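You operate a simulated robot arm through the tools that you are given. There is no shell and no other tool. Be economical: measure what you need, move in short steps, check, and stop when the job is done.

You are at the controls of a simulated two-armed robot. One attempt, no reset.

## Task
Set the swing mirror upright and stand the trinket case before it.
Fine: thumb screw freed first and locked after; mirror held steady with the other hand while the glass is tipped.
Where things are to end (x, y in the base frame): trinket case within 0.04 m of [0.34, 0.37].

It is judged by the outcome, as a careful person would: the job done as asked, and still so three seconds after it is handed in. It fails if anything else is knocked over, pushed out of place, dropped, spilled or broken.

## Robot
Two 7-joint arms with two-finger parallel grippers on one trunk, on a base that drives. Base frame: it is fixed to the floor where the robot stands at the start and does not move with it; the origin is under the middle of the robot, x ahead of it, y to its left, z up; the surface under the hand at the start is at about z = 0.78. Lengths are in m, angles in degrees, forces in N, time in s.
The left shoulder is at the start at [0.07, 0.163, 1.345], the right one opposite. With the tool pointing down near the work surface each hand reaches from about 0.1 to 0.84 m from the robot's upright axis, wherever it stands, measured 20 degrees to its own side. Places, roughly: glass of the swing mirror [0.5, 0.4, 1]; long table [0.5, 0.4, 0.8]; thumb screw of the mirror [0.5, 0.2, 1]; trinket case (7x5x3 cm) [0.4, 1, 0.8]. Payload 3.43 kg a hand.
The tool frame of a hand sits at the grasp point between the pads (the TCP): z along the fingers, y along the line on which they close. The tips reach 0.034 m beyond it. Largest opening 0.128 m; finger width 0.024, thickness 0.012; the body of the gripper, 0.048 by 0.13 m, starts 0.096 m behind the TCP.
Orientation is that of the tool frame in the base frame, as a unit quaternion [x, y, z, w]. With the fingers straight down and closing along the base's y, the tool's x points along the base's -x, its y along +y and its z along -z.

## Interface
- The arms move only by the tool jog_arm. It takes "left_targets", "right_targets" or both (then of equal length, played together; a hand with none holds still); each is text: rows parted by semicolons, each of 7 numbers parted by spaces: the shift along the base's x, y, z in m, then the turn, a rotation vector about the base's x, y, z in degrees, then the finger opening in m, from 0 to 0.128. In form: tx ty tz rx ry rz jaw; .... A call has 1 to 12 rows; each row is the pose to reach, as a shift and turn from the pose commanded when the call began. A row lasts 0.2 s, in which the tool goes at most 0.05 m and 8.6 degrees; a call with a longer step from one row to the next is refused whole, and so is a gripper value outside its range. A pose out of reach is approached as far as the arm can. The call stops where the force on the tool passes 60 N (or 10 N more than at its start, if that is more) or the arm is blocked; 0.2 s more then pass. Each finger travels about 0.153 m/s and halts on what it meets, pressing with about 34 N; the grip force reading is that of the motor and also rises with nothing between the fingers. The clock runs only during rows and for 0.2 s after the last one: add rows that repeat a pose to give the fingers time. The reply holds the time, the measured pose of the TCP, the force on the tool along the base axes, the opening and the grip force, in the units named above and with some noise, with the torque about the TCP (base axes, N m) and any sound that the robot's microphone picked up.
- Cameras (640 x 400 px; columns grow to the right, rows downward): "scene" is now at [0.1212, 0.0294, 1.551]; the picture's right is [0.38, -0.92, 0.00], its down [-0.71, -0.29, -0.64] and it looks along [0.59, 0.24, -0.77] (base axes); focal length 214 px, centre (320, 200). "left" rides on the left gripper at [0.076, 0.011, -0.16] in its tool frame; the picture's right is [-0.15, 0.99, 0.00], its down [-0.88, -0.13, -0.46] and it looks along [-0.45, -0.07, 0.89] (tool axes); focal length 234 px, centre (320, 200). "right" rides on the right gripper at [0.076, -0.011, -0.16] in its tool frame; the picture's right is [0.15, 0.99, 0.00], its down [-0.88, 0.13, -0.46] and it looks along [-0.45, 0.07, 0.89] (tool axes); focal length 234 px, centre (320, 200). There is no depth. A picture from a camera that has moved, and an enlarged one, comes with that camera's place and axes in the base frame and with its lens.
- camera(camera): a new picture of that camera. The clock stands still meanwhile.
- slide_trunk(by): slides the trunk up (or, below 0, down) by that many m; the arms and the scene camera ride with it, the base frame stays. It gives what a move gives, with no picture.
- steer(legs): drives the robot by 1 to 6 legs, each [ahead, left, turn to the left] in m, m and degrees, along the robot's own axes; the way and the turn of a leg run together, so that a leg with both is an arc; at most 1.5 m and 180 degrees a leg. The arms and the cameras ride along, it lands a little off, and it stops where it bumps. It gives what a move gives.
- turn_head(pan, tilt): turns the head with the scene camera to pan (to the left, within 86 degrees either way) and tilt (down, from -29 to 69), counted from straight ahead of the robot. It gives what a move gives.
- enlarge(camera, box): a new picture of the part [left, top, right, bottom] of that camera's present view, enlarged. The clock stands still meanwhile.
- job_done(): hands the job in; it is judged then, once.

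Work in short steps. Places have to be worked out from the pictures, the camera data and where the tool is seen: move nearer, look again, correct. Check each grasp and each placing, and mend what went wrong. You have 120 turns and 108 pictures in all, those below and enlarged ones among them. Open the grippers and draw the arms clear of the work before you hand the job in, unless the task says otherwise; then end with one line.

The tools are called after ">>>" by a JSON object that holds its "fn" and its "kwargs". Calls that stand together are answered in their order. jog_arm: Moves the arms, as the interface text tells. Its arguments: {"type":"object","properties":{"left_targets":{"type":"string"},"right_targets":{"type":"string"}},"required":[]} The other tools are called the same way: slide_trunk (by) slides the trunk up or down; steer (legs) drives the base; turn_head (pan, tilt) turns the head that bears the scene camera; camera (camera) takes a picture; enlarge (camera, box) takes an enlarged picture of a part of a camera's view; job_done () hands the job in.

At the start:

```text
time_s: 0.0
left_ee_pos: [0.3992, 0.4828, 1.2618]
left_tcp_rot: [-0.001, 1.0, 0.001, 0.0]
left_force: [-0.6, 0.4, 0.0]
left_wrist_torque: [-0.01, -0.02, -0.02]
left_grip_width: 0.128
left_grasp_force: 0.1
right_ee_pos: [0.3578, 0.04, 1.3417]
right_tcp_rot: [0.0, 1.0, 0.0, 0.0]
right_force: [-0.1, 0.4, 0.2]
right_wrist_torque: [0.05, 0.0, -0.02]
right_grip_width: 0.128
right_grasp_force: 0.0
trunk travel left (down, up): [-0.825, 0.115]
robot x, y, heading: [-0.0006, 0.0016, 0.0]
head pan, tilt: [22.5, 50.4]
```

scene: 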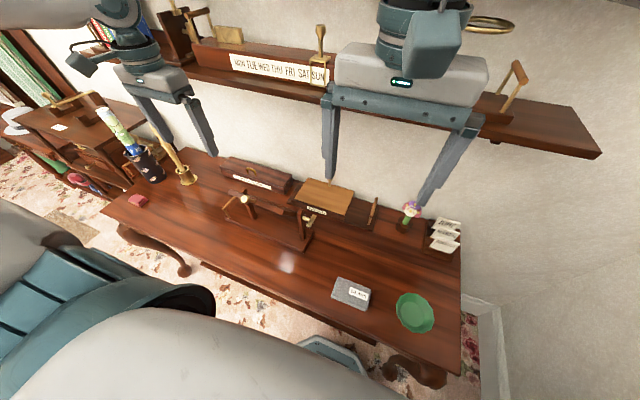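
right: 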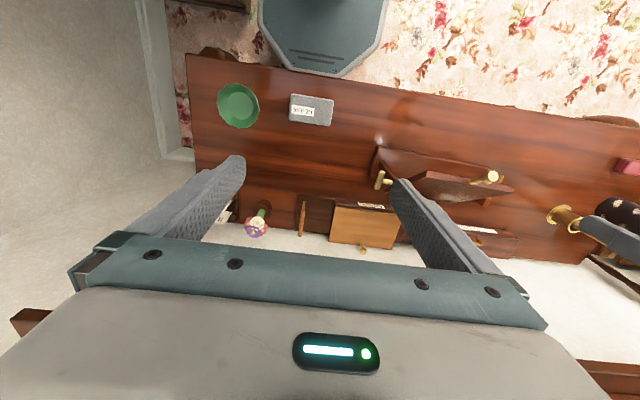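
left: 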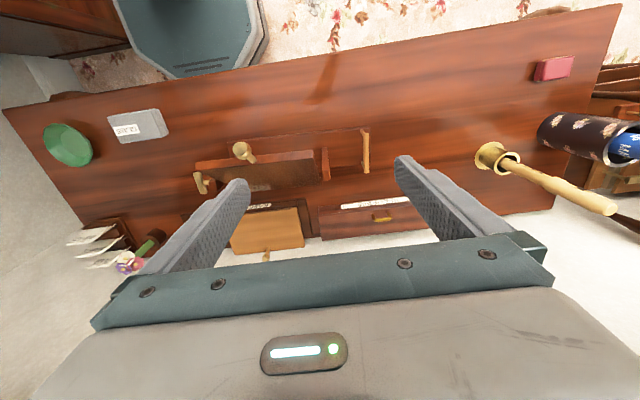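

The pink box at the table's left end looks like the trinket case; the mirror is the framed thing in the middle. I look closer.

>>> {"fn": "enlarge", "kwargs": {"camera": "scene", "box": [200, 150, 340, 260]}}

>>> {"fn": "enlarge", "kwargs": {"camera": "left", "box": [170, 100, 400, 260]}}

>>> {"fn": "enlarge", "kwargs": {"camera": "right", "box": [350, 110, 550, 250]}}

```text
3.64 times, centred on (270, 205) of scene
camera zoom: at [0.1212, 0.0294, 1.551], right [0.38, -0.92, 0.0], down [-0.71, -0.29, -0.64], along [0.59, 0.24, -0.77], focal length 780 px, centre (502, 182)
```

zoom: 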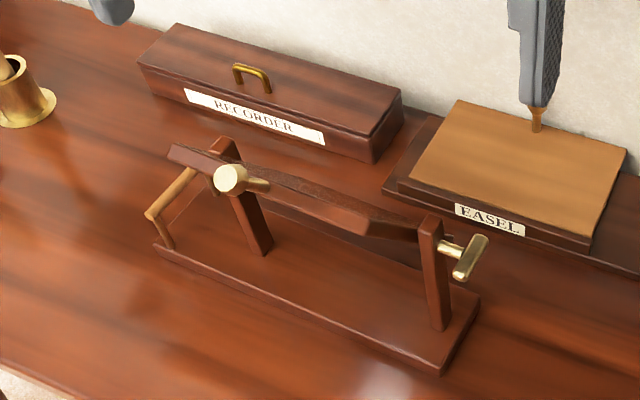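

```text
2.50 times, centred on (285, 180) of left
camera zoom: at [0.3241, 0.4942, 1.4201], right [0.15, 0.99, 0.0], down [0.88, -0.13, 0.46], along [0.45, -0.07, -0.89], focal length 585 px, centre (408, 250)
```

zoom: 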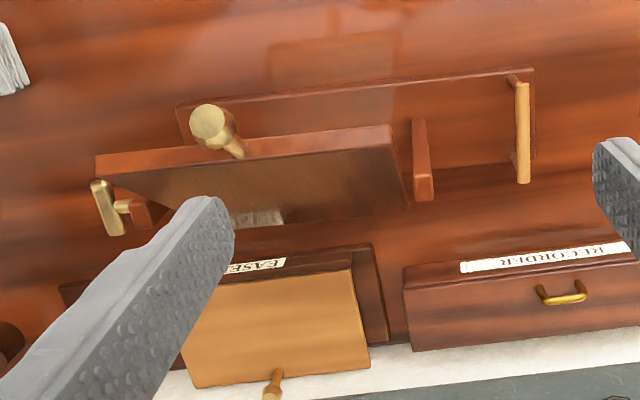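

```text
2.86 times, centred on (450, 180) of right
camera zoom: at [0.2828, 0.0296, 1.5014], right [-0.15, 0.99, 0.0], down [0.88, 0.13, 0.46], along [0.45, 0.07, -0.89], focal length 669 px, centre (-51, 257)
```

zoom: 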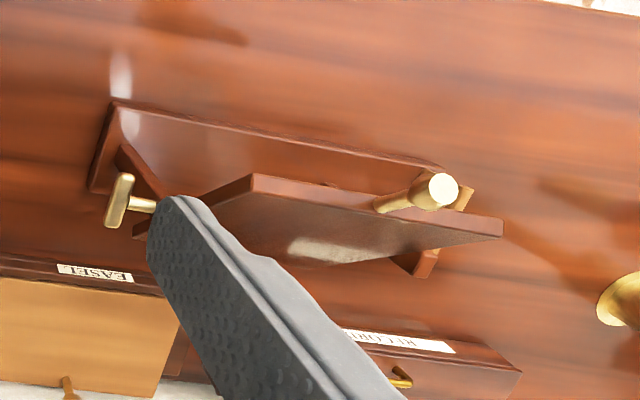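

The thumb screw T is near (0.485, 0.207, 0.945), and the glass knob near (0.396, 0.368, 1.09). I swing the right hand to point along +y from the right side, to get a side view and be ready for the screw.

>>> {"fn": "jog_arm", "kwargs": {"right_targets": "0.005 -0.014 -0.018 8.2 0 0 0.128; 0.01 -0.028 -0.036 16.4 0 0 0.128; 0.015 -0.042 -0.054 24.5 0 0 0.128; 0.02 -0.056 -0.072 32.7 0 0 0.128; 0.025 -0.07 -0.09 40.9 0 0 0.128; 0.03 -0.084 -0.108 49.1 0 0 0.128; 0.035 -0.098 -0.126 57.3 0 0 0.128; 0.04 -0.112 -0.144 65.5 0 0 0.128; 0.045 -0.126 -0.162 73.6 0 0 0.128; 0.05 -0.14 -0.18 81.8 0 0 0.128; 0.055 -0.15 -0.2 90 0 0 0.128; 0.055 -0.15 -0.2 90 0 0 0.128"}}

>>> {"fn": "camera", "kwargs": {"camera": "right"}}

```text
time_s: 2.6
left_ee_pos: [0.3994, 0.4819, 1.262]
left_tcp_rot: [0.0, 1.0, 0.0, 0.0]
left_force: [-0.6, 0.1, -0.3]
left_wrist_torque: [0.06, -0.03, 0.0]
left_grip_width: 0.1279
left_grasp_force: 0.0
right_ee_pos: [0.4141, -0.1113, 1.141]
right_tcp_rot: [0.0, 0.707, 0.708, 0.0]
right_force: [0.3, -0.7, 0.0]
right_wrist_torque: [-0.01, 0.0, -0.01]
right_grip_width: 0.1281
right_grasp_force: 0.1
trunk travel left (down, up): [-0.825, 0.115]
robot x, y, heading: [-0.0011, -0.0004, -0.0]
head pan, tilt: [22.5, 50.4]
```

```text
101 pictures are left
camera right: at [0.3382, -0.2698, 1.1295], right [-0.15, 0.0, 0.99], down [0.88, -0.46, 0.13], along [0.45, 0.89, 0.07], focal length 234 px, centre (320, 200)
```

right: 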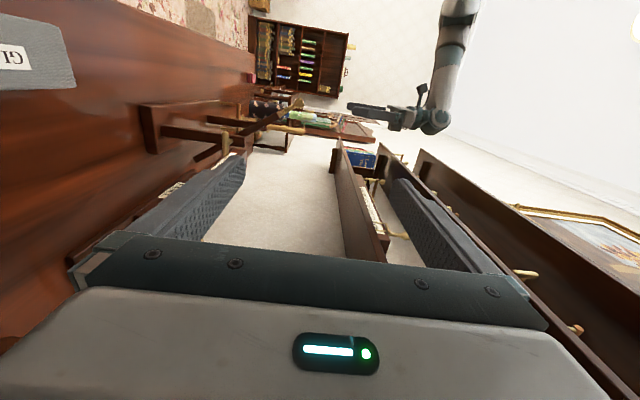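

>>> {"fn": "enlarge", "kwargs": {"camera": "right", "box": [130, 80, 330, 205]}}

```text
3.20 times, centred on (230, 142) of right
camera zoom: at [0.3382, -0.2698, 1.1295], right [-0.15, 0.0, 0.99], down [0.88, -0.46, 0.13], along [0.45, 0.89, 0.07], focal length 749 px, centre (608, 384)
```

zoom: 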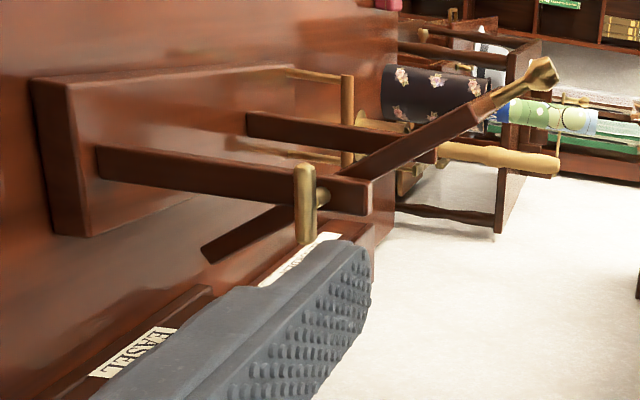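

The glass leans toward the robot at about 32° (top edge with knob at −x), and the T bar lies along x, so the right hand's closing direction fits. The base has a carry handle at about (0.493, 0.58, 0.865); I bring the left hand above it, tilted 20° outward.

>>> {"fn": "jog_arm", "kwargs": {"left_targets": "0.03 0.035 0 -5 0 0 0.128; 0.06 0.07 0 -10 0 0 0.1; 0.08 0.105 -0.02 -15 0 0 0.07; 0.094 0.132 -0.05 -20 0 0 0.07; 0.094 0.132 -0.1 -20 0 0 0.07; 0.094 0.132 -0.15 -20 0 0 0.07; 0.094 0.132 -0.2 -20 0 0 0.07; 0.094 0.132 -0.25 -20 0 0 0.07; 0.094 0.132 -0.29 -20 0 0 0.07; 0.094 0.132 -0.29 -20 0 0 0.07"}}

>>> {"fn": "camera", "kwargs": {"camera": "left"}}

>>> {"fn": "enlarge", "kwargs": {"camera": "scene", "box": [200, 150, 340, 260]}}

```text
time_s: 4.8
left_ee_pos: [0.4971, 0.613, 0.9711]
left_tcp_rot: [-0.001, 0.985, -0.174, 0.0]
left_force: [0.3, 0.0, -0.5]
left_wrist_torque: [-0.01, 0.01, 0.03]
left_grip_width: 0.07
left_grasp_force: 0.1
right_ee_pos: [0.4134, -0.1103, 1.1409]
right_tcp_rot: [0.0, 0.707, 0.707, 0.0]
right_force: [0.6, 0.2, -0.3]
right_wrist_torque: [0.02, -0.05, -0.01]
right_grip_width: 0.1279
right_grasp_force: 0.1
trunk travel left (down, up): [-0.825, 0.115]
robot x, y, heading: [0.0004, -0.0024, 0.1]
head pan, tilt: [22.5, 50.4]
```

```text
99 pictures are left
camera left: at [0.4218, 0.6797, 1.1164], right [0.15, 0.93, -0.34], down [0.88, 0.03, 0.47], along [0.45, -0.37, -0.81], focal length 234 px, centre (320, 200)
```

left: 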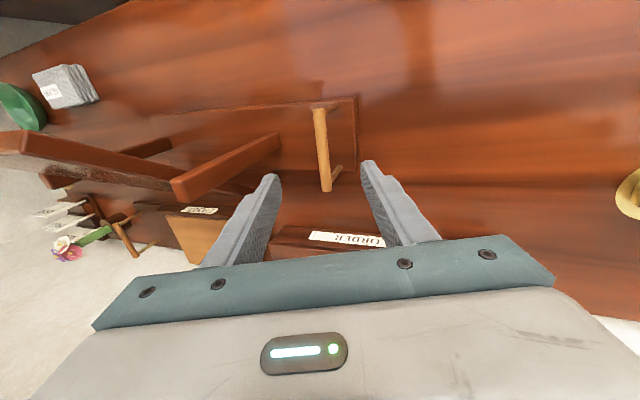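

```text
3.64 times, centred on (270, 205) of scene
camera zoom: at [0.1208, 0.029, 1.5511], right [0.38, -0.92, 0.0], down [-0.71, -0.29, -0.64], along [0.59, 0.24, -0.77], focal length 780 px, centre (502, 182)
```

zoom: 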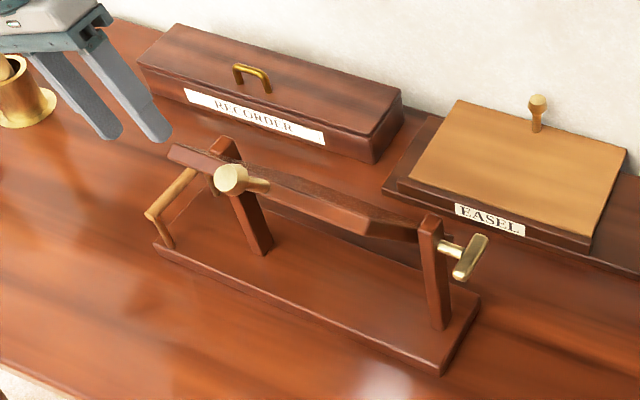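

The left view confirms the handle at (0.495, 0.580, 0.865). I descend onto it and close.

>>> {"fn": "jog_arm", "kwargs": {"left_targets": "-0.001 -0.012 -0.04 0 0 0 0.07; -0.002 -0.024 -0.08 0 0 0 0.07; -0.002 -0.033 -0.104 0 0 0 0.07; -0.002 -0.033 -0.104 0 0 0 0.04; -0.002 -0.033 -0.104 0 0 0 0.02; -0.002 -0.033 -0.104 0 0 0 0.0; -0.002 -0.033 -0.104 0 0 0 0.0"}}

>>> {"fn": "camera", "kwargs": {"camera": "left"}}

```text
time_s: 6.4
left_ee_pos: [0.4727, 0.5744, 0.9022]
left_tcp_rot: [0.0, 0.985, -0.174, -0.001]
left_force: [-0.8, -0.9, -0.3]
left_wrist_torque: [0.11, 0.11, -0.65]
left_grip_width: 0.0147
left_grasp_force: 34.0
left hand out of reach, approached as far as the arm can: row 2, 3, 4, 5, 6, 7
right_ee_pos: [0.4143, -0.1109, 1.1391]
right_tcp_rot: [-0.001, 0.707, 0.707, 0.001]
right_force: [-0.3, -0.3, 0.0]
right_wrist_torque: [-0.03, -0.03, -0.01]
right_grip_width: 0.1279
right_grasp_force: 0.2
trunk travel left (down, up): [-0.825, 0.115]
robot x, y, heading: [-0.0006, -0.0007, -0.1]
head pan, tilt: [22.5, 50.4]
```

```text
97 pictures are left
camera left: at [0.3976, 0.6404, 1.0471], right [0.15, 0.93, -0.34], down [0.88, 0.03, 0.47], along [0.45, -0.37, -0.81], focal length 234 px, centre (320, 200)
```

left: 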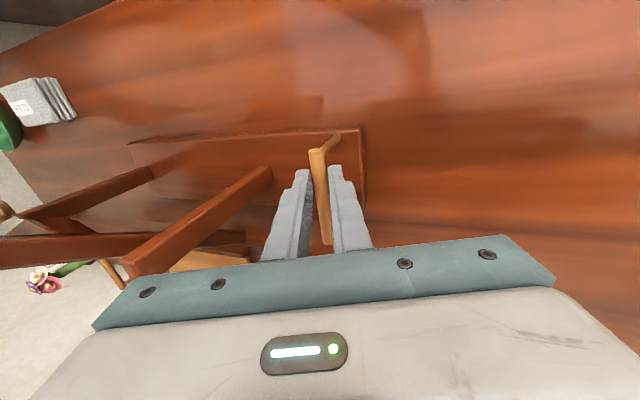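

The left arm ran out of reach 4 cm high, so it holds the bar only by the tips. I release, lift and lower the trunk to gain reach.

>>> {"fn": "jog_arm", "kwargs": {"left_targets": "0 0 0 0 0 0 0.04; 0 0 0 0 0 0 0.07; 0 0.01 0.04 0 0 0 0.07; 0 0.02 0.08 0 0 0 0.07; 0 0.033 0.11 0 0 0 0.07; 0 0.046 0.15 0 0 0 0.07"}}

>>> {"fn": "slide_trunk", "kwargs": {"by": -0.15}}

>>> {"fn": "camera", "kwargs": {"camera": "left"}}

>>> {"fn": "camera", "kwargs": {"camera": "scene"}}

```text
time_s: 7.8
left_ee_pos: [0.4692, 0.6246, 1.0537]
left_tcp_rot: [-0.001, 0.985, -0.173, 0.001]
left_force: [-0.5, 0.6, 0.1]
left_wrist_torque: [0.02, -0.02, 0.03]
left_grip_width: 0.0701
left_grasp_force: 0.0
right_ee_pos: [0.4115, -0.1102, 1.1413]
right_tcp_rot: [-0.001, 0.707, 0.707, 0.0]
right_force: [0.2, 0.0, 0.0]
right_wrist_torque: [0.0, -0.01, 0.02]
right_grip_width: 0.128
right_grasp_force: 0.1
trunk travel left (down, up): [-0.825, 0.115]
robot x, y, heading: [-0.0008, -0.0001, 0.1]
head pan, tilt: [22.5, 50.4]
```

```text
time_s: 9.6
left_ee_pos: [0.4717, 0.6245, 0.9029]
left_tcp_rot: [-0.001, 0.985, -0.173, 0.0]
left_force: [-0.7, 0.3, -0.2]
left_wrist_torque: [-0.01, -0.01, 0.0]
left_grip_width: 0.0699
left_grasp_force: 0.1
right_ee_pos: [0.4134, -0.1112, 0.9907]
right_tcp_rot: [-0.001, 0.707, 0.707, 0.0]
right_force: [0.4, 0.8, 0.8]
right_wrist_torque: [-0.04, -0.03, 0.02]
right_grip_width: 0.1279
right_grasp_force: 0.0
trunk travel left (down, up): [-0.675, 0.265]
robot x, y, heading: [0.0033, 0.0025, -0.2]
head pan, tilt: [22.5, 50.4]
```

```text
96 pictures are left
camera left: at [0.3955, 0.6905, 1.0481], right [0.15, 0.93, -0.34], down [0.88, 0.03, 0.47], along [0.45, -0.37, -0.81], focal length 234 px, centre (320, 200)
```

left: 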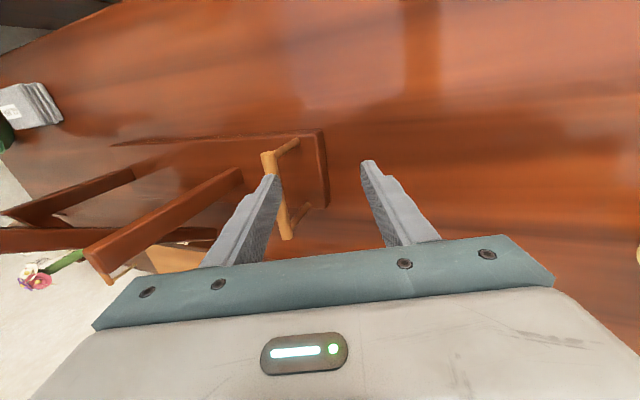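

```text
95 pictures are left
camera scene: at [0.121, 0.0293, 1.4011], right [0.38, -0.92, 0.0], down [-0.71, -0.29, -0.64], along [0.59, 0.24, -0.77], focal length 214 px, centre (320, 200)
```

scene: 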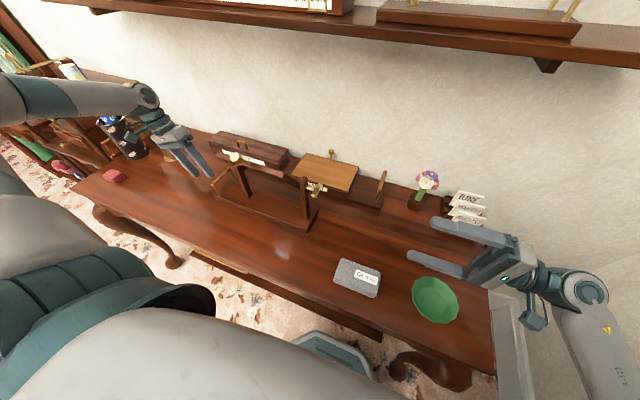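

The handle now appears at y≈0.56, so the closing grip may have nudged the mirror about 2 cm. I check with the scene camera.

>>> {"fn": "enlarge", "kwargs": {"camera": "scene", "box": [190, 130, 350, 240]}}

>>> {"fn": "enlarge", "kwargs": {"camera": "right", "box": [130, 60, 370, 205]}}

```text
3.64 times, centred on (270, 185) of scene
camera zoom: at [0.121, 0.0293, 1.4011], right [0.38, -0.92, 0.0], down [-0.71, -0.29, -0.64], along [0.59, 0.24, -0.77], focal length 780 px, centre (502, 254)
```

zoom: 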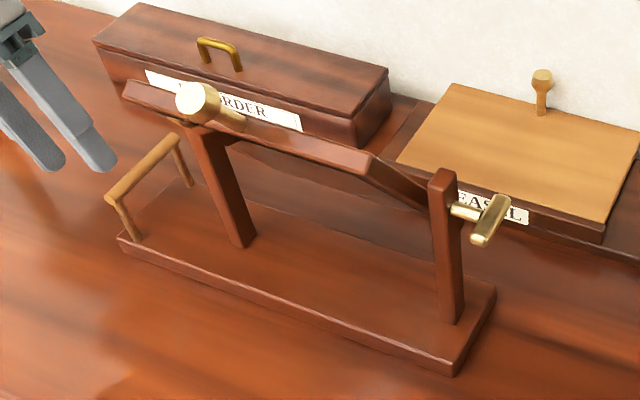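

```text
2.67 times, centred on (250, 132) of right
camera zoom: at [0.3381, -0.2698, 0.9799], right [-0.15, 0.0, 0.99], down [0.88, -0.46, 0.13], along [0.45, 0.89, 0.07], focal length 624 px, centre (507, 380)
```

zoom: 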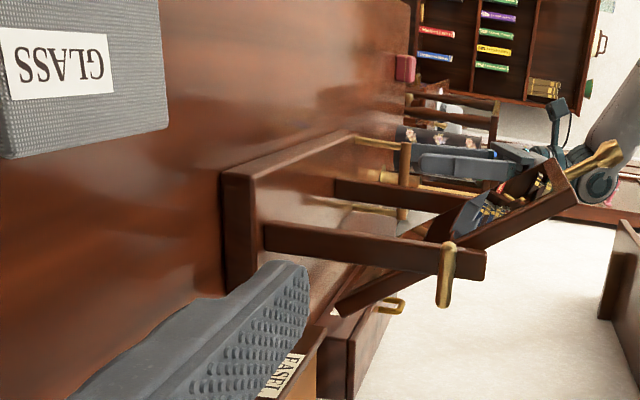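

T has moved to (0.489, 0.189, 0.957): the mirror was dragged about 2 cm toward −y. I take a proper grip on the handle at its new place, then will slide the mirror back.

>>> {"fn": "jog_arm", "kwargs": {"left_targets": "0.01 -0.01 0.03 0 0 0 0.07; 0.025 -0.044 0.03 0 0 0 0.07; 0.025 -0.052 0 0 0 0 0.07; 0.025 -0.0645 -0.035 0 0 0 0.07; 0.025 -0.0645 -0.035 0 0 0 0.07"}}

>>> {"fn": "camera", "kwargs": {"camera": "left"}}

```text
time_s: 10.8
left_ee_pos: [0.4963, 0.5576, 0.8698]
left_tcp_rot: [0.0, 0.985, -0.173, 0.0]
left_force: [-0.7, 0.8, -0.9]
left_wrist_torque: [-0.03, -0.03, 0.03]
left_grip_width: 0.07
left_grasp_force: 0.2
right_ee_pos: [0.4144, -0.1112, 0.99]
right_tcp_rot: [0.0, 0.707, 0.707, 0.0]
right_force: [-0.2, 0.3, 0.2]
right_wrist_torque: [-0.02, -0.01, -0.01]
right_grip_width: 0.128
right_grasp_force: 0.0
trunk travel left (down, up): [-0.675, 0.265]
robot x, y, heading: [0.0021, -0.0002, 0.1]
head pan, tilt: [22.5, 50.4]
```

```text
92 pictures are left
camera left: at [0.421, 0.6233, 1.0139], right [0.15, 0.93, -0.34], down [0.88, 0.03, 0.47], along [0.45, -0.37, -0.81], focal length 234 px, centre (320, 200)
```

left: 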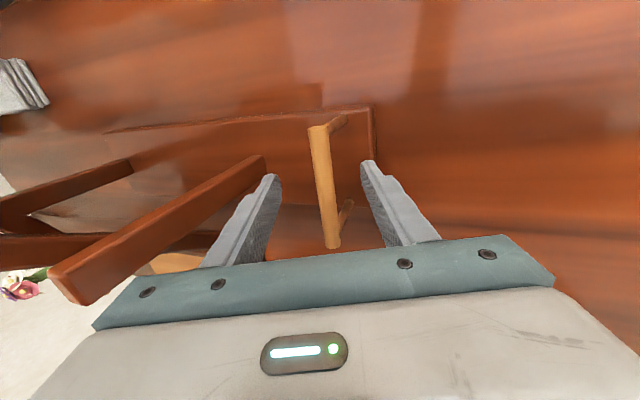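

The bar sits centred between the fingers at grip depth. I close.

>>> {"fn": "jog_arm", "kwargs": {"left_targets": "0 0 0 0 0 0 0.04; 0 0 0 0 0 0 0.02; 0 0 0 0 0 0 0.008; 0 0 0 0 0 0 0.008"}}

>>> {"fn": "enlarge", "kwargs": {"camera": "scene", "box": [190, 130, 350, 240]}}

```text
time_s: 11.8
left_ee_pos: [0.4964, 0.5584, 0.8676]
left_tcp_rot: [0.0, 0.985, -0.174, -0.001]
left_force: [-1.0, 0.0, 0.7]
left_wrist_torque: [-0.16, -0.09, -0.79]
left_grip_width: 0.0149
left_grasp_force: 33.6
right_ee_pos: [0.4139, -0.1111, 0.9905]
right_tcp_rot: [0.0, 0.707, 0.708, 0.0]
right_force: [0.3, 0.0, -0.8]
right_wrist_torque: [-0.04, -0.02, 0.03]
right_grip_width: 0.1282
right_grasp_force: 0.0
trunk travel left (down, up): [-0.675, 0.265]
robot x, y, heading: [-0.0014, 0.0004, -0.1]
head pan, tilt: [22.5, 50.4]
```

```text
3.64 times, centred on (270, 185) of scene
camera zoom: at [0.1212, 0.0299, 1.401], right [0.38, -0.92, 0.0], down [-0.71, -0.29, -0.64], along [0.59, 0.24, -0.77], focal length 780 px, centre (502, 254)
```

zoom: 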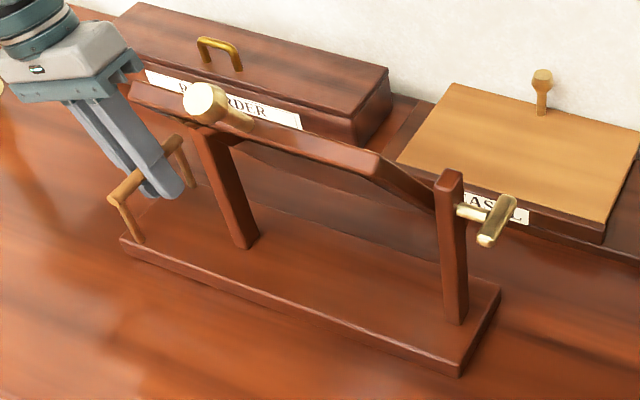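

Gripped. I slide the mirror back by 0.022 m in +y to its original place.

>>> {"fn": "jog_arm", "kwargs": {"left_targets": "0 0.006 0 0 0 0 0.008; 0 0.012 0 0 0 0 0.008; 0 0.018 0 0 0 0 0.008; 0 0.022 0 0 0 0 0.008; 0 0.022 0 0 0 0 0.008"}}

>>> {"fn": "enlarge", "kwargs": {"camera": "scene", "box": [190, 130, 350, 240]}}

>>> {"fn": "enlarge", "kwargs": {"camera": "right", "box": [130, 60, 370, 205]}}

```text
time_s: 12.9
left_ee_pos: [0.4956, 0.5824, 0.8675]
left_tcp_rot: [-0.001, 0.985, -0.174, 0.001]
left_force: [0.5, -1.1, 0.1]
left_wrist_torque: [0.0, -0.16, -0.11]
left_grip_width: 0.0146
left_grasp_force: 34.2
right_ee_pos: [0.414, -0.1115, 0.9895]
right_tcp_rot: [0.0, 0.708, 0.707, 0.0]
right_force: [0.4, 0.4, 0.3]
right_wrist_torque: [0.02, 0.0, 0.03]
right_grip_width: 0.128
right_grasp_force: 0.1
trunk travel left (down, up): [-0.675, 0.265]
robot x, y, heading: [0.0037, -0.0017, 0.0]
head pan, tilt: [22.5, 50.4]
```

```text
3.64 times, centred on (270, 185) of scene
camera zoom: at [0.1215, 0.0296, 1.401], right [0.38, -0.92, 0.0], down [-0.71, -0.29, -0.64], along [0.59, 0.24, -0.77], focal length 780 px, centre (502, 254)
```

zoom: 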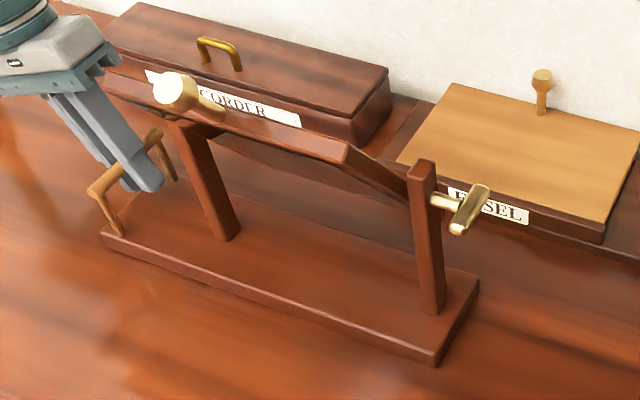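

```text
2.67 times, centred on (250, 132) of right
camera zoom: at [0.3384, -0.2696, 0.9797], right [-0.15, 0.0, 0.99], down [0.88, -0.46, 0.13], along [0.45, 0.89, 0.07], focal length 624 px, centre (507, 380)
```

zoom: 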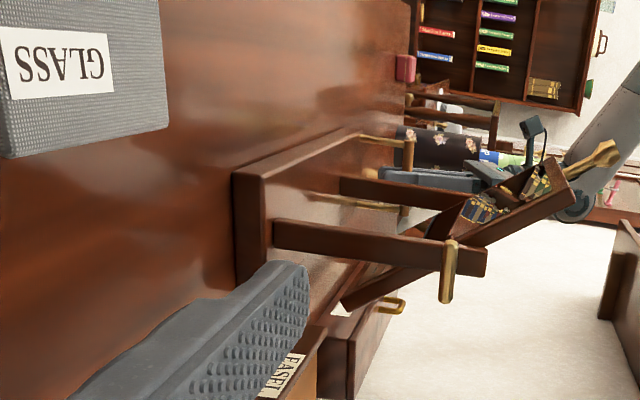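

T is at (0.492, 0.208, 0.958). I line the right hand up with it and approach to 6–7 cm off.

>>> {"fn": "jog_arm", "kwargs": {"right_targets": "0.026 0.03 -0.011 0 0 0 0.1; 0.052 0.06 -0.021 0 0 0 0.08; 0.078 0.1 -0.032 0 0 0 0.06; 0.078 0.15 -0.032 0 0 0 0.06; 0.078 0.2 -0.032 0 0 0 0.06; 0.078 0.225 -0.032 0 0 0 0.06; 0.078 0.225 -0.032 0 0 0 0.06"}}

>>> {"fn": "camera", "kwargs": {"camera": "right"}}

>>> {"fn": "enlarge", "kwargs": {"camera": "scene", "box": [230, 130, 390, 240]}}

```text
time_s: 14.6
left_ee_pos: [0.4862, 0.5733, 0.881]
left_tcp_rot: [0.007, 0.985, -0.172, 0.008]
left_force: [-0.4, -1.5, -3.3]
left_wrist_torque: [-0.12, 0.16, 0.25]
left_grip_width: 0.0148
left_grasp_force: 33.7
right_ee_pos: [0.4759, 0.0992, 0.9619]
right_tcp_rot: [0.001, 0.711, 0.703, 0.01]
right_force: [-0.3, -0.2, 0.0]
right_wrist_torque: [-0.04, -0.01, 0.02]
right_grip_width: 0.0599
right_grasp_force: 0.1
trunk travel left (down, up): [-0.675, 0.265]
robot x, y, heading: [-0.0019, 0.0024, -0.3]
head pan, tilt: [22.5, 50.4]
```

```text
88 pictures are left
camera right: at [0.3974, -0.0589, 0.9533], right [-0.16, 0.01, 0.99], down [0.87, -0.47, 0.15], along [0.46, 0.88, 0.06], focal length 234 px, centre (320, 200)
```

right: 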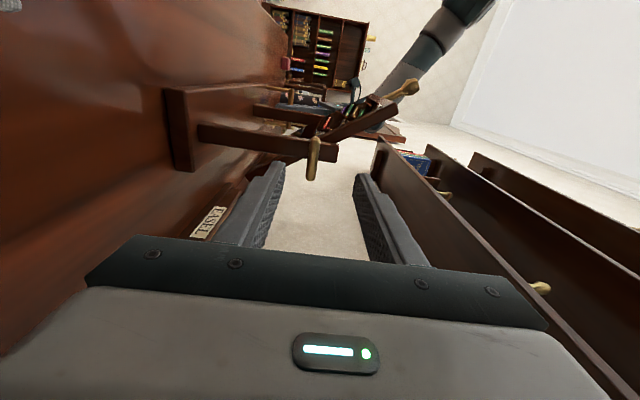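

```text
3.64 times, centred on (310, 185) of scene
camera zoom: at [0.0968, 0.0228, 1.4043], right [0.37, -0.93, 0.0], down [-0.7, -0.29, -0.65], along [0.6, 0.24, -0.76], focal length 780 px, centre (356, 254)
```

zoom: 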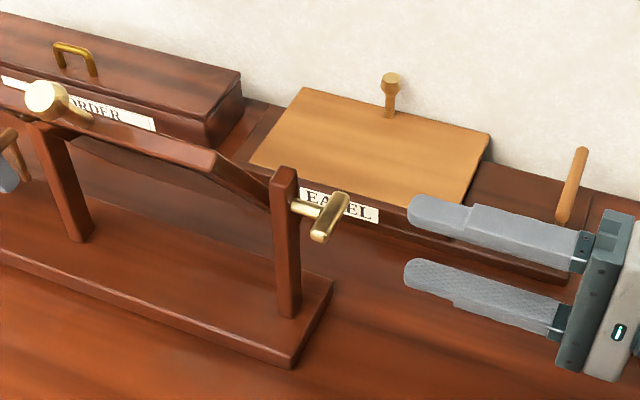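

The camera and both hands have shifted back ~2 cm: something on the robot pushes against something (arm against table?). I look wide before going on.

>>> {"fn": "camera", "kwargs": {"camera": "scene"}}

```text
86 pictures are left
camera scene: at [0.0968, 0.0228, 1.4043], right [0.37, -0.93, 0.0], down [-0.7, -0.29, -0.65], along [0.6, 0.24, -0.76], focal length 214 px, centre (320, 200)
```

scene: 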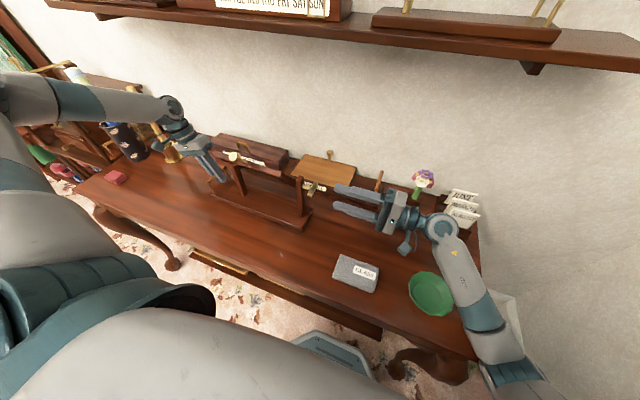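

The right elbow is leaning on the table's near-right edge. I back the right hand out the way it came, and check.

>>> {"fn": "jog_arm", "kwargs": {"right_targets": "0 -0.04 0 0 0 0 0.06; 0 -0.085 0 0 0 0 0.06; -0.02 -0.13 0.01 0 0 0 0.06; -0.05 -0.175 0.02 0 0 0 0.06; -0.078 -0.22 0.032 0 0 0 0.06; -0.078 -0.225 0.032 0 0 0 0.06"}}

>>> {"fn": "camera", "kwargs": {"camera": "scene"}}

>>> {"fn": "enlarge", "kwargs": {"camera": "scene", "box": [190, 130, 350, 240]}}

```text
refused: row 3 steps farther than a row can; nothing moved
```

```text
85 pictures are left
camera scene: at [0.0968, 0.0228, 1.4043], right [0.37, -0.93, 0.0], down [-0.7, -0.29, -0.65], along [0.6, 0.24, -0.76], focal length 214 px, centre (320, 200)
```

scene: 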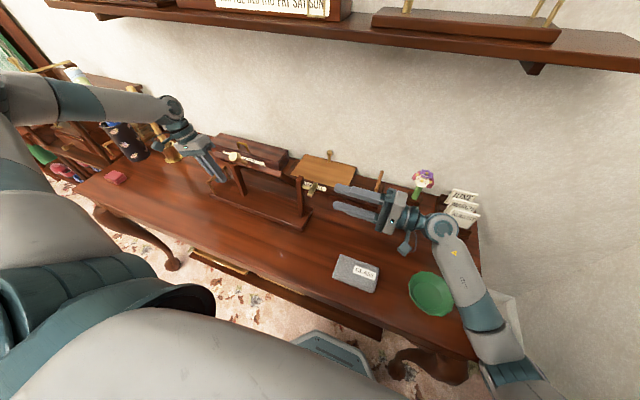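

```text
3.64 times, centred on (270, 185) of scene
camera zoom: at [0.0968, 0.0228, 1.4043], right [0.37, -0.93, 0.0], down [-0.7, -0.29, -0.65], along [0.6, 0.24, -0.76], focal length 780 px, centre (502, 254)
```

zoom: 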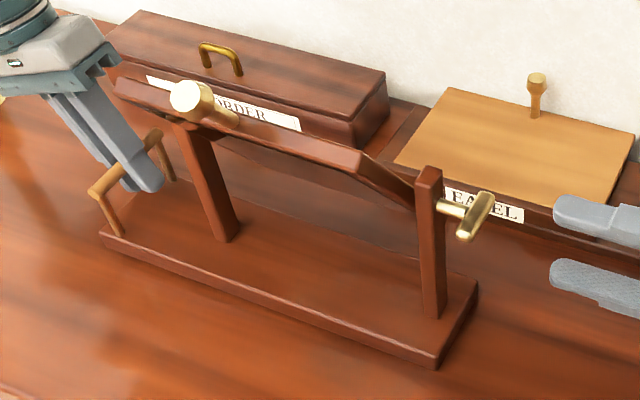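

Refused for one long step; smaller rows now.

>>> {"fn": "jog_arm", "kwargs": {"right_targets": "0 -0.04 0 0 0 0 0.06; 0 -0.08 0 0 0 0 0.06; -0.02 -0.115 0.01 0 0 0 0.06; -0.04 -0.15 0.018 0 0 0 0.06; -0.06 -0.185 0.025 0 0 0 0.06; -0.078 -0.225 0.032 0 0 0 0.06; -0.078 -0.225 0.032 0 0 0 0.06"}}

>>> {"fn": "camera", "kwargs": {"camera": "scene"}}

>>> {"fn": "enlarge", "kwargs": {"camera": "scene", "box": [190, 130, 350, 240]}}

```text
time_s: 16.1
left_ee_pos: [0.4962, 0.5811, 0.8678]
left_tcp_rot: [-0.001, 0.985, -0.173, 0.0]
left_force: [-0.5, -1.2, -3.7]
left_wrist_torque: [0.0, -0.19, -0.2]
left_grip_width: 0.0147
left_grasp_force: 34.2
right_ee_pos: [0.4132, -0.11, 0.9936]
right_tcp_rot: [0.0, 0.707, 0.707, 0.001]
right_force: [-0.5, 0.2, 0.1]
right_wrist_torque: [-0.01, -0.01, 0.02]
right_grip_width: 0.0601
right_grasp_force: 0.1
trunk travel left (down, up): [-0.675, 0.265]
robot x, y, heading: [-0.0018, -0.0013, 0.2]
head pan, tilt: [22.5, 50.4]
```

```text
83 pictures are left
camera scene: at [0.122, 0.03, 1.4009], right [0.38, -0.92, 0.0], down [-0.71, -0.29, -0.64], along [0.59, 0.24, -0.77], focal length 214 px, centre (320, 200)
```

scene: 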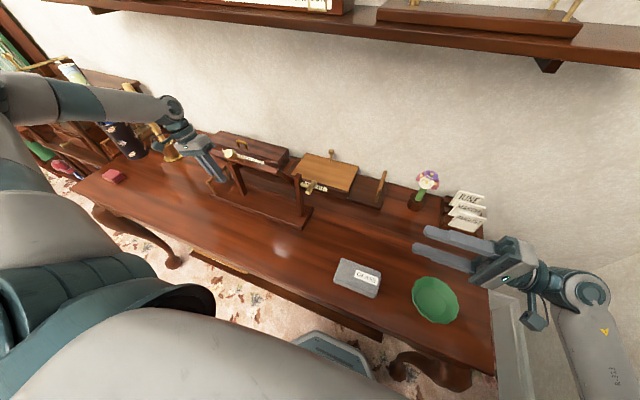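

```text
3.64 times, centred on (270, 185) of scene
camera zoom: at [0.122, 0.03, 1.4009], right [0.38, -0.92, 0.0], down [-0.71, -0.29, -0.64], along [0.59, 0.24, -0.77], focal length 780 px, centre (502, 254)
```

zoom: 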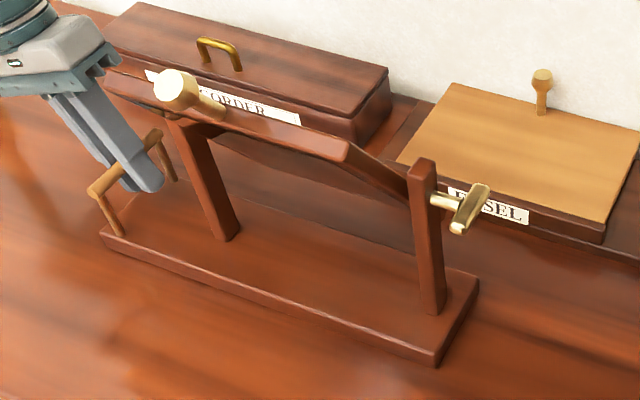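

All is back as before. I'll release the handle, raise the trunk by 0.2 m for elbow clearance, and regrip with the left hand tilted with its wrist toward the robot, which shortens its reach.

>>> {"fn": "jog_arm", "kwargs": {"left_targets": "0 0 0 0 0 0 0.03; 0 0 0 0 0 0 0.06; 0 0 0 0 0 0 0.07; 0 0.012 0.035 0 0 0 0.07; 0 0.024 0.07 0 0 0 0.07; 0 0.034 0.1 0 0 0 0.07"}}

>>> {"fn": "slide_trunk", "kwargs": {"by": 0.2}}

>>> {"fn": "jog_arm", "kwargs": {"left_targets": "0 0 0 4.9 -6.2 1.1 0.07; 0 0 0 9.8 -12.4 2.2 0.07; 0 0 0 14.8 -18.5 3.3 0.07; 0 0 0 19.7 -24.7 4.4 0.07; -0.01 -0.01 -0.04 19.7 -24.7 4.4 0.07; -0.02 -0.02 -0.08 19.7 -24.7 4.4 0.07; -0.03 -0.034 -0.12 19.7 -24.7 4.4 0.07; -0.035 -0.034 -0.16 19.7 -24.7 4.4 0.07; -0.04 -0.034 -0.2 19.7 -24.7 4.4 0.07; -0.04 -0.034 -0.2 19.7 -24.7 4.4 0.07"}}

>>> {"fn": "camera", "kwargs": {"camera": "left"}}

```text
time_s: 17.6
left_ee_pos: [0.4977, 0.6172, 0.9685]
left_tcp_rot: [-0.001, 0.985, -0.174, 0.0]
left_force: [-0.4, 0.2, 1.2]
left_wrist_torque: [-0.01, -0.03, -0.03]
left_grip_width: 0.0701
left_grasp_force: 0.1
right_ee_pos: [0.4118, -0.1113, 0.9939]
right_tcp_rot: [0.0, 0.707, 0.707, 0.0]
right_force: [0.4, -0.7, 0.1]
right_wrist_torque: [-0.01, -0.03, -0.01]
right_grip_width: 0.0599
right_grasp_force: 0.1
trunk travel left (down, up): [-0.675, 0.265]
robot x, y, heading: [-0.0057, -0.0015, 0.1]
head pan, tilt: [22.5, 50.4]
```

```text
time_s: 19.7
left_ee_pos: [0.4964, 0.6154, 1.169]
left_tcp_rot: [-0.001, 0.985, -0.174, 0.001]
left_force: [-1.0, 0.4, 0.9]
left_wrist_torque: [0.01, -0.02, 0.0]
left_grip_width: 0.0698
left_grasp_force: 0.1
right_ee_pos: [0.413, -0.11, 1.1932]
right_tcp_rot: [0.0, 0.707, 0.707, -0.001]
right_force: [0.4, 0.3, 0.0]
right_wrist_torque: [0.01, 0.0, -0.01]
right_grip_width: 0.0599
right_grasp_force: 0.0
trunk travel left (down, up): [-0.875, 0.065]
robot x, y, heading: [0.0019, 0.0005, -0.0]
head pan, tilt: [22.5, 50.4]
```

```text
time_s: 21.9
left_ee_pos: [0.4569, 0.5826, 0.9711]
left_tcp_rot: [-0.001, 0.976, 0.0, 0.216]
left_force: [0.4, 0.2, 0.1]
left_wrist_torque: [-0.03, -0.03, 0.0]
left_grip_width: 0.07
left_grasp_force: 0.0
right_ee_pos: [0.4122, -0.1111, 1.1943]
right_tcp_rot: [0.0, 0.707, 0.708, 0.0]
right_force: [0.0, -1.2, -0.2]
right_wrist_torque: [0.01, 0.01, 0.0]
right_grip_width: 0.06
right_grasp_force: 0.0
trunk travel left (down, up): [-0.875, 0.065]
robot x, y, heading: [-0.0007, -0.0006, -0.0]
head pan, tilt: [22.5, 50.4]
```

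```text
81 pictures are left
camera left: at [0.322, 0.5938, 1.0818], right [0.13, 0.99, 0.06], down [0.61, -0.13, 0.79], along [0.78, -0.07, -0.62], focal length 234 px, centre (320, 200)
```

left: 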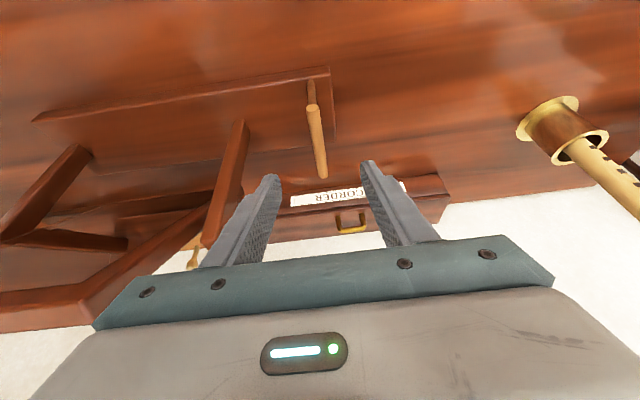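

Handle at (0.49, 0.58, 0.867) as before; I go down and close on it.

>>> {"fn": "jog_arm", "kwargs": {"left_targets": "0.01 -0.001 -0.035 0 0 0 0.07; 0.022 -0.002 -0.07 0 0 0 0.07; 0.034 -0.003 -0.103 0 0 0 0.07; 0.034 -0.003 -0.103 0 0 0 0.05; 0.034 -0.003 -0.103 0 0 0 0.03; 0.034 -0.003 -0.103 0 0 0 0.008; 0.034 -0.003 -0.103 0 0 0 0.008"}}

>>> {"fn": "enlarge", "kwargs": {"camera": "scene", "box": [190, 130, 350, 240]}}

```text
time_s: 23.5
left_ee_pos: [0.4887, 0.5793, 0.8656]
left_tcp_rot: [-0.001, 0.976, 0.0, 0.216]
left_force: [-1.8, 2.4, 2.3]
left_wrist_torque: [0.05, 0.1, -0.3]
left_grip_width: 0.0146
left_grasp_force: 34.8
right_ee_pos: [0.4127, -0.1104, 1.1929]
right_tcp_rot: [0.0, 0.707, 0.707, 0.0]
right_force: [-0.1, -0.5, 0.6]
right_wrist_torque: [0.0, -0.01, 0.01]
right_grip_width: 0.0599
right_grasp_force: 0.1
trunk travel left (down, up): [-0.875, 0.065]
robot x, y, heading: [-0.0025, -0.002, -0.1]
head pan, tilt: [22.5, 50.4]
```

```text
3.64 times, centred on (270, 185) of scene
camera zoom: at [0.1206, 0.0296, 1.6011], right [0.38, -0.92, 0.0], down [-0.71, -0.29, -0.64], along [0.59, 0.24, -0.77], focal length 780 px, centre (502, 254)
```

zoom: 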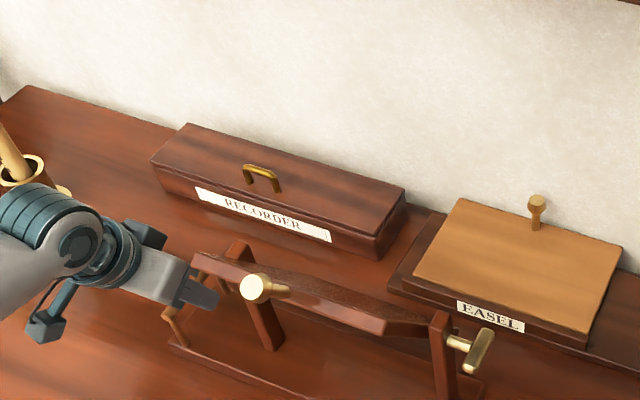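

Gripped without moving the mirror. Now the right hand goes toward T again with the trunk higher, watching for leaning.

>>> {"fn": "jog_arm", "kwargs": {"right_targets": "0.01 0.028 -0.03 0 0 0 0.06; 0.02 0.056 -0.06 0 0 0 0.06; 0.03 0.084 -0.09 0 0 0 0.06; 0.04 0.112 -0.12 0 0 0 0.06; 0.05 0.14 -0.15 0 0 0 0.06; 0.06 0.168 -0.18 0 0 0 0.06; 0.07 0.196 -0.21 0 0 0 0.06; 0.079 0.222 -0.235 0 0 0 0.06; 0.079 0.222 -0.235 0 0 0 0.06"}}

>>> {"fn": "camera", "kwargs": {"camera": "scene"}}

>>> {"fn": "camera", "kwargs": {"camera": "right"}}

```text
time_s: 25.5
left_ee_pos: [0.4893, 0.5785, 0.8643]
left_tcp_rot: [0.0, 0.976, 0.001, 0.217]
left_force: [0.2, -1.5, 1.0]
left_wrist_torque: [0.04, 0.03, -0.13]
left_grip_width: 0.0147
left_grasp_force: 34.2
right_ee_pos: [0.4789, 0.0814, 0.9885]
right_tcp_rot: [0.0, 0.708, 0.707, -0.001]
right_force: [0.0, -0.4, 0.2]
right_wrist_torque: [0.01, 0.0, -0.03]
right_grip_width: 0.0601
right_grasp_force: 0.1
right hand out of reach, approached as far as the arm can: row 7, 8, 9
trunk travel left (down, up): [-0.875, 0.065]
robot x, y, heading: [0.0007, 0.0024, 0.0]
head pan, tilt: [22.5, 50.4]
```

```text
79 pictures are left
camera scene: at [0.1207, 0.0295, 1.601], right [0.38, -0.92, 0.0], down [-0.71, -0.29, -0.64], along [0.59, 0.24, -0.77], focal length 214 px, centre (320, 200)
```

scene: 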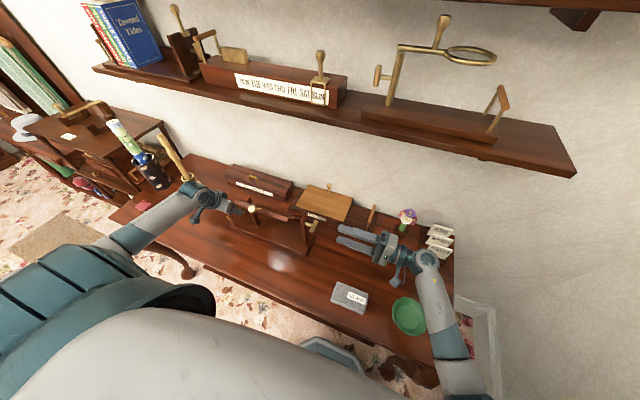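

```text
78 pictures are left
camera right: at [0.4043, -0.0765, 0.978], right [-0.15, 0.0, 0.99], down [0.88, -0.46, 0.13], along [0.45, 0.89, 0.07], focal length 234 px, centre (320, 200)
```

right: 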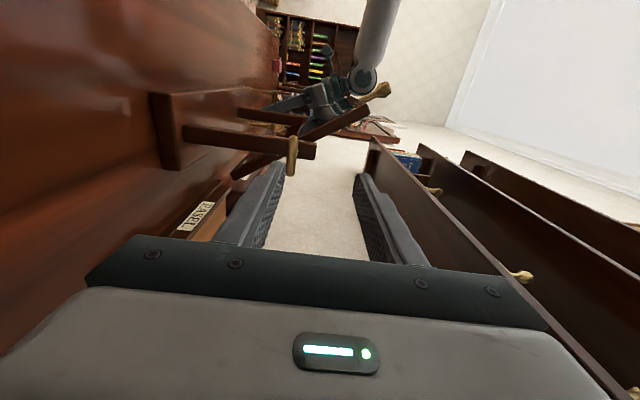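

No leaning, but the straight-in wrist pose runs out of reach. I swing the hand so it points forward-left and slightly down, keeping the finger closing line perpendicular to the T bar.

>>> {"fn": "jog_arm", "kwargs": {"right_targets": "-0.015 -0.01 0.01 -4.4 -1.1 -5.5 0.06; -0.03 -0.02 0.02 -8.9 -2.2 -11 0.06; -0.045 -0.02 0.02 -13.3 -3.3 -16.6 0.06; -0.06 -0.01 0.02 -17.8 -4.4 -22.1 0.06; -0.06 0 0.02 -22.2 -5.5 -27.6 0.06; -0.06 0 0.02 -22.2 -5.5 -27.6 0.06"}}

>>> {"fn": "camera", "kwargs": {"camera": "right"}}

```text
time_s: 26.9
left_ee_pos: [0.4935, 0.5821, 0.8636]
left_tcp_rot: [-0.001, 0.976, 0.002, 0.216]
left_force: [6.9, 6.3, 22.2]
left_wrist_torque: [0.06, 0.67, -0.26]
left_grip_width: 0.0147
left_grasp_force: 33.8
right_ee_pos: [0.4243, 0.0803, 1.0113]
right_tcp_rot: [0.135, 0.807, 0.538, 0.2]
right_force: [0.4, 0.4, -0.8]
right_wrist_torque: [-0.01, 0.0, -0.02]
right_grip_width: 0.0601
right_grasp_force: 0.1
trunk travel left (down, up): [-0.875, 0.065]
robot x, y, heading: [0.0008, 0.0026, 0.1]
head pan, tilt: [22.5, 50.4]
```

```text
77 pictures are left
camera right: at [0.2827, -0.0204, 1.0427], right [-0.13, 0.44, 0.89], down [0.57, -0.7, 0.43], along [0.82, 0.56, -0.16], focal length 234 px, centre (320, 200)
```

right: 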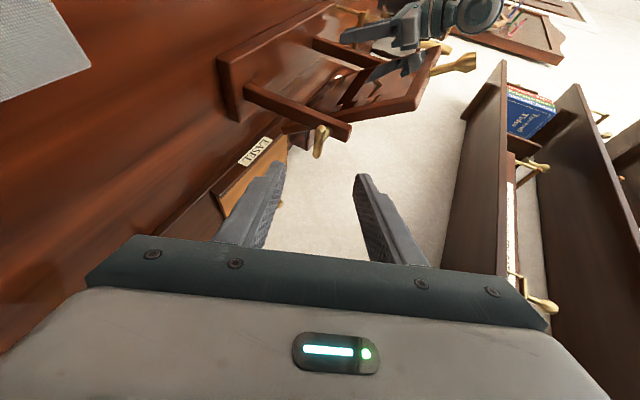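

The left hand now reads about 22 N; I check whether anything is pushed before continuing.

>>> {"fn": "camera", "kwargs": {"camera": "scene"}}

>>> {"fn": "jog_arm", "kwargs": {"right_targets": "0 0 0 0 0 0 0.06"}}

```text
76 pictures are left
camera scene: at [0.1279, 0.031, 1.6008], right [0.38, -0.92, 0.0], down [-0.71, -0.3, -0.63], along [0.59, 0.24, -0.77], focal length 214 px, centre (320, 200)
```

scene: 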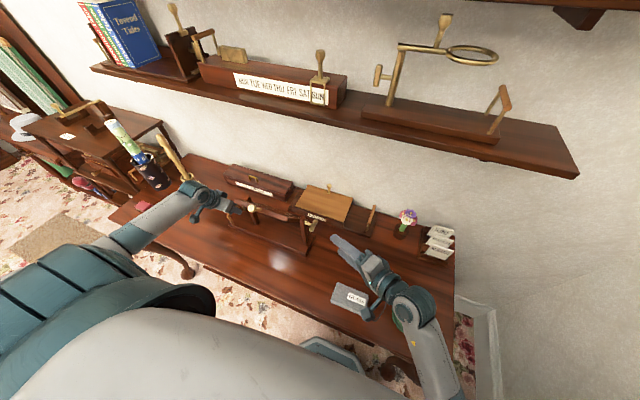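

```text
time_s: 27.3
left_ee_pos: [0.4952, 0.5804, 0.864]
left_tcp_rot: [-0.001, 0.976, 0.001, 0.218]
left_force: [9.0, 8.8, 28.1]
left_wrist_torque: [-0.01, 0.07, -0.33]
left_grip_width: 0.0148
left_grasp_force: 34.3
right_ee_pos: [0.4234, 0.0802, 1.0112]
right_tcp_rot: [0.136, 0.808, 0.538, 0.199]
right_force: [-0.3, 0.3, 0.0]
right_wrist_torque: [0.01, 0.04, 0.02]
right_grip_width: 0.0603
right_grasp_force: 0.1
trunk travel left (down, up): [-0.875, 0.065]
robot x, y, heading: [-0.0004, 0.0005, 0.1]
head pan, tilt: [22.5, 50.4]
```

>>> {"fn": "enlarge", "kwargs": {"camera": "scene", "box": [320, 240, 500, 400]}}

```text
2.50 times, centred on (410, 320) of scene
camera zoom: at [0.1278, 0.0313, 1.6006], right [0.38, -0.92, 0.0], down [-0.71, -0.3, -0.63], along [0.59, 0.24, -0.77], focal length 536 px, centre (95, -100)
```

zoom: 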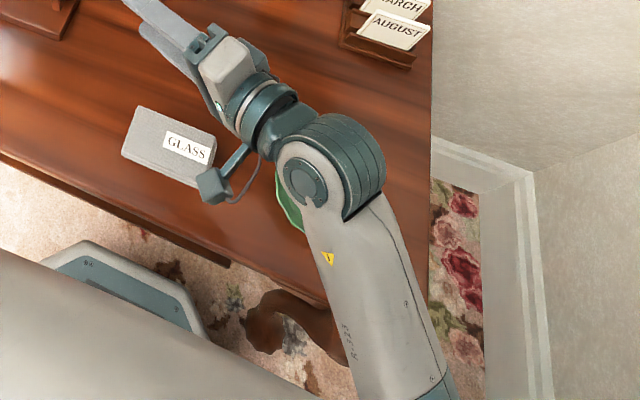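

No visible contact; elbow should be near z≈1.0, above the table. I move the right hand on to the pre-grasp point and watch the left force.

>>> {"fn": "jog_arm", "kwargs": {"right_targets": "0.01 0.02 -0.008 0 0 0 0.06; 0.02 0.04 -0.016 0 0 0 0.06; 0.028 0.057 -0.024 0 0 0 0.06; 0.028 0.057 -0.024 0 0 0 0.06"}}

>>> {"fn": "camera", "kwargs": {"camera": "right"}}

>>> {"fn": "enlarge", "kwargs": {"camera": "scene", "box": [220, 150, 400, 270]}}

```text
time_s: 28.3
left_ee_pos: [0.4886, 0.5776, 0.8644]
left_tcp_rot: [0.0, 0.977, 0.0, 0.214]
left_force: [-4.0, -4.6, 6.9]
left_wrist_torque: [0.16, 0.44, -0.07]
left_grip_width: 0.0148
left_grasp_force: 33.5
right_ee_pos: [0.4484, 0.1328, 0.9887]
right_tcp_rot: [0.134, 0.807, 0.538, 0.201]
right_force: [0.9, 0.6, 0.0]
right_wrist_torque: [-0.01, -0.03, -0.02]
right_grip_width: 0.06
right_grasp_force: 0.0
trunk travel left (down, up): [-0.875, 0.065]
robot x, y, heading: [-0.0002, 0.0009, -0.2]
head pan, tilt: [22.5, 50.4]
```

```text
74 pictures are left
camera right: at [0.3072, 0.0331, 1.0198], right [-0.13, 0.44, 0.89], down [0.56, -0.7, 0.43], along [0.82, 0.56, -0.16], focal length 234 px, centre (320, 200)
```

right: 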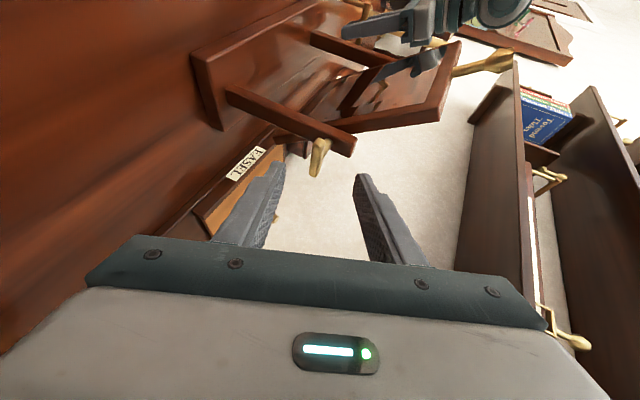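

```text
3.33 times, centred on (310, 210) of scene
camera zoom: at [0.1203, 0.0281, 1.6009], right [0.38, -0.92, 0.0], down [-0.71, -0.29, -0.64], along [0.59, 0.24, -0.77], focal length 715 px, centre (353, 167)
```

zoom: 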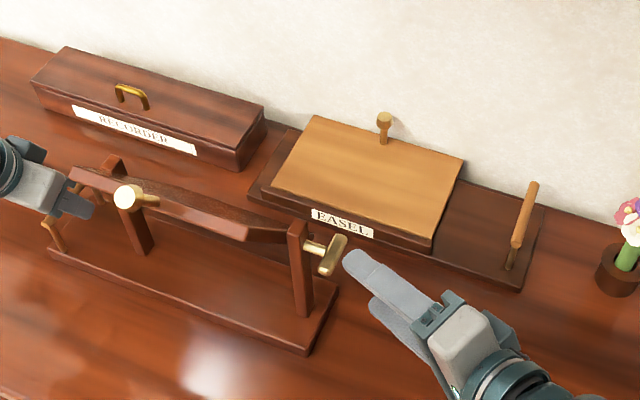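

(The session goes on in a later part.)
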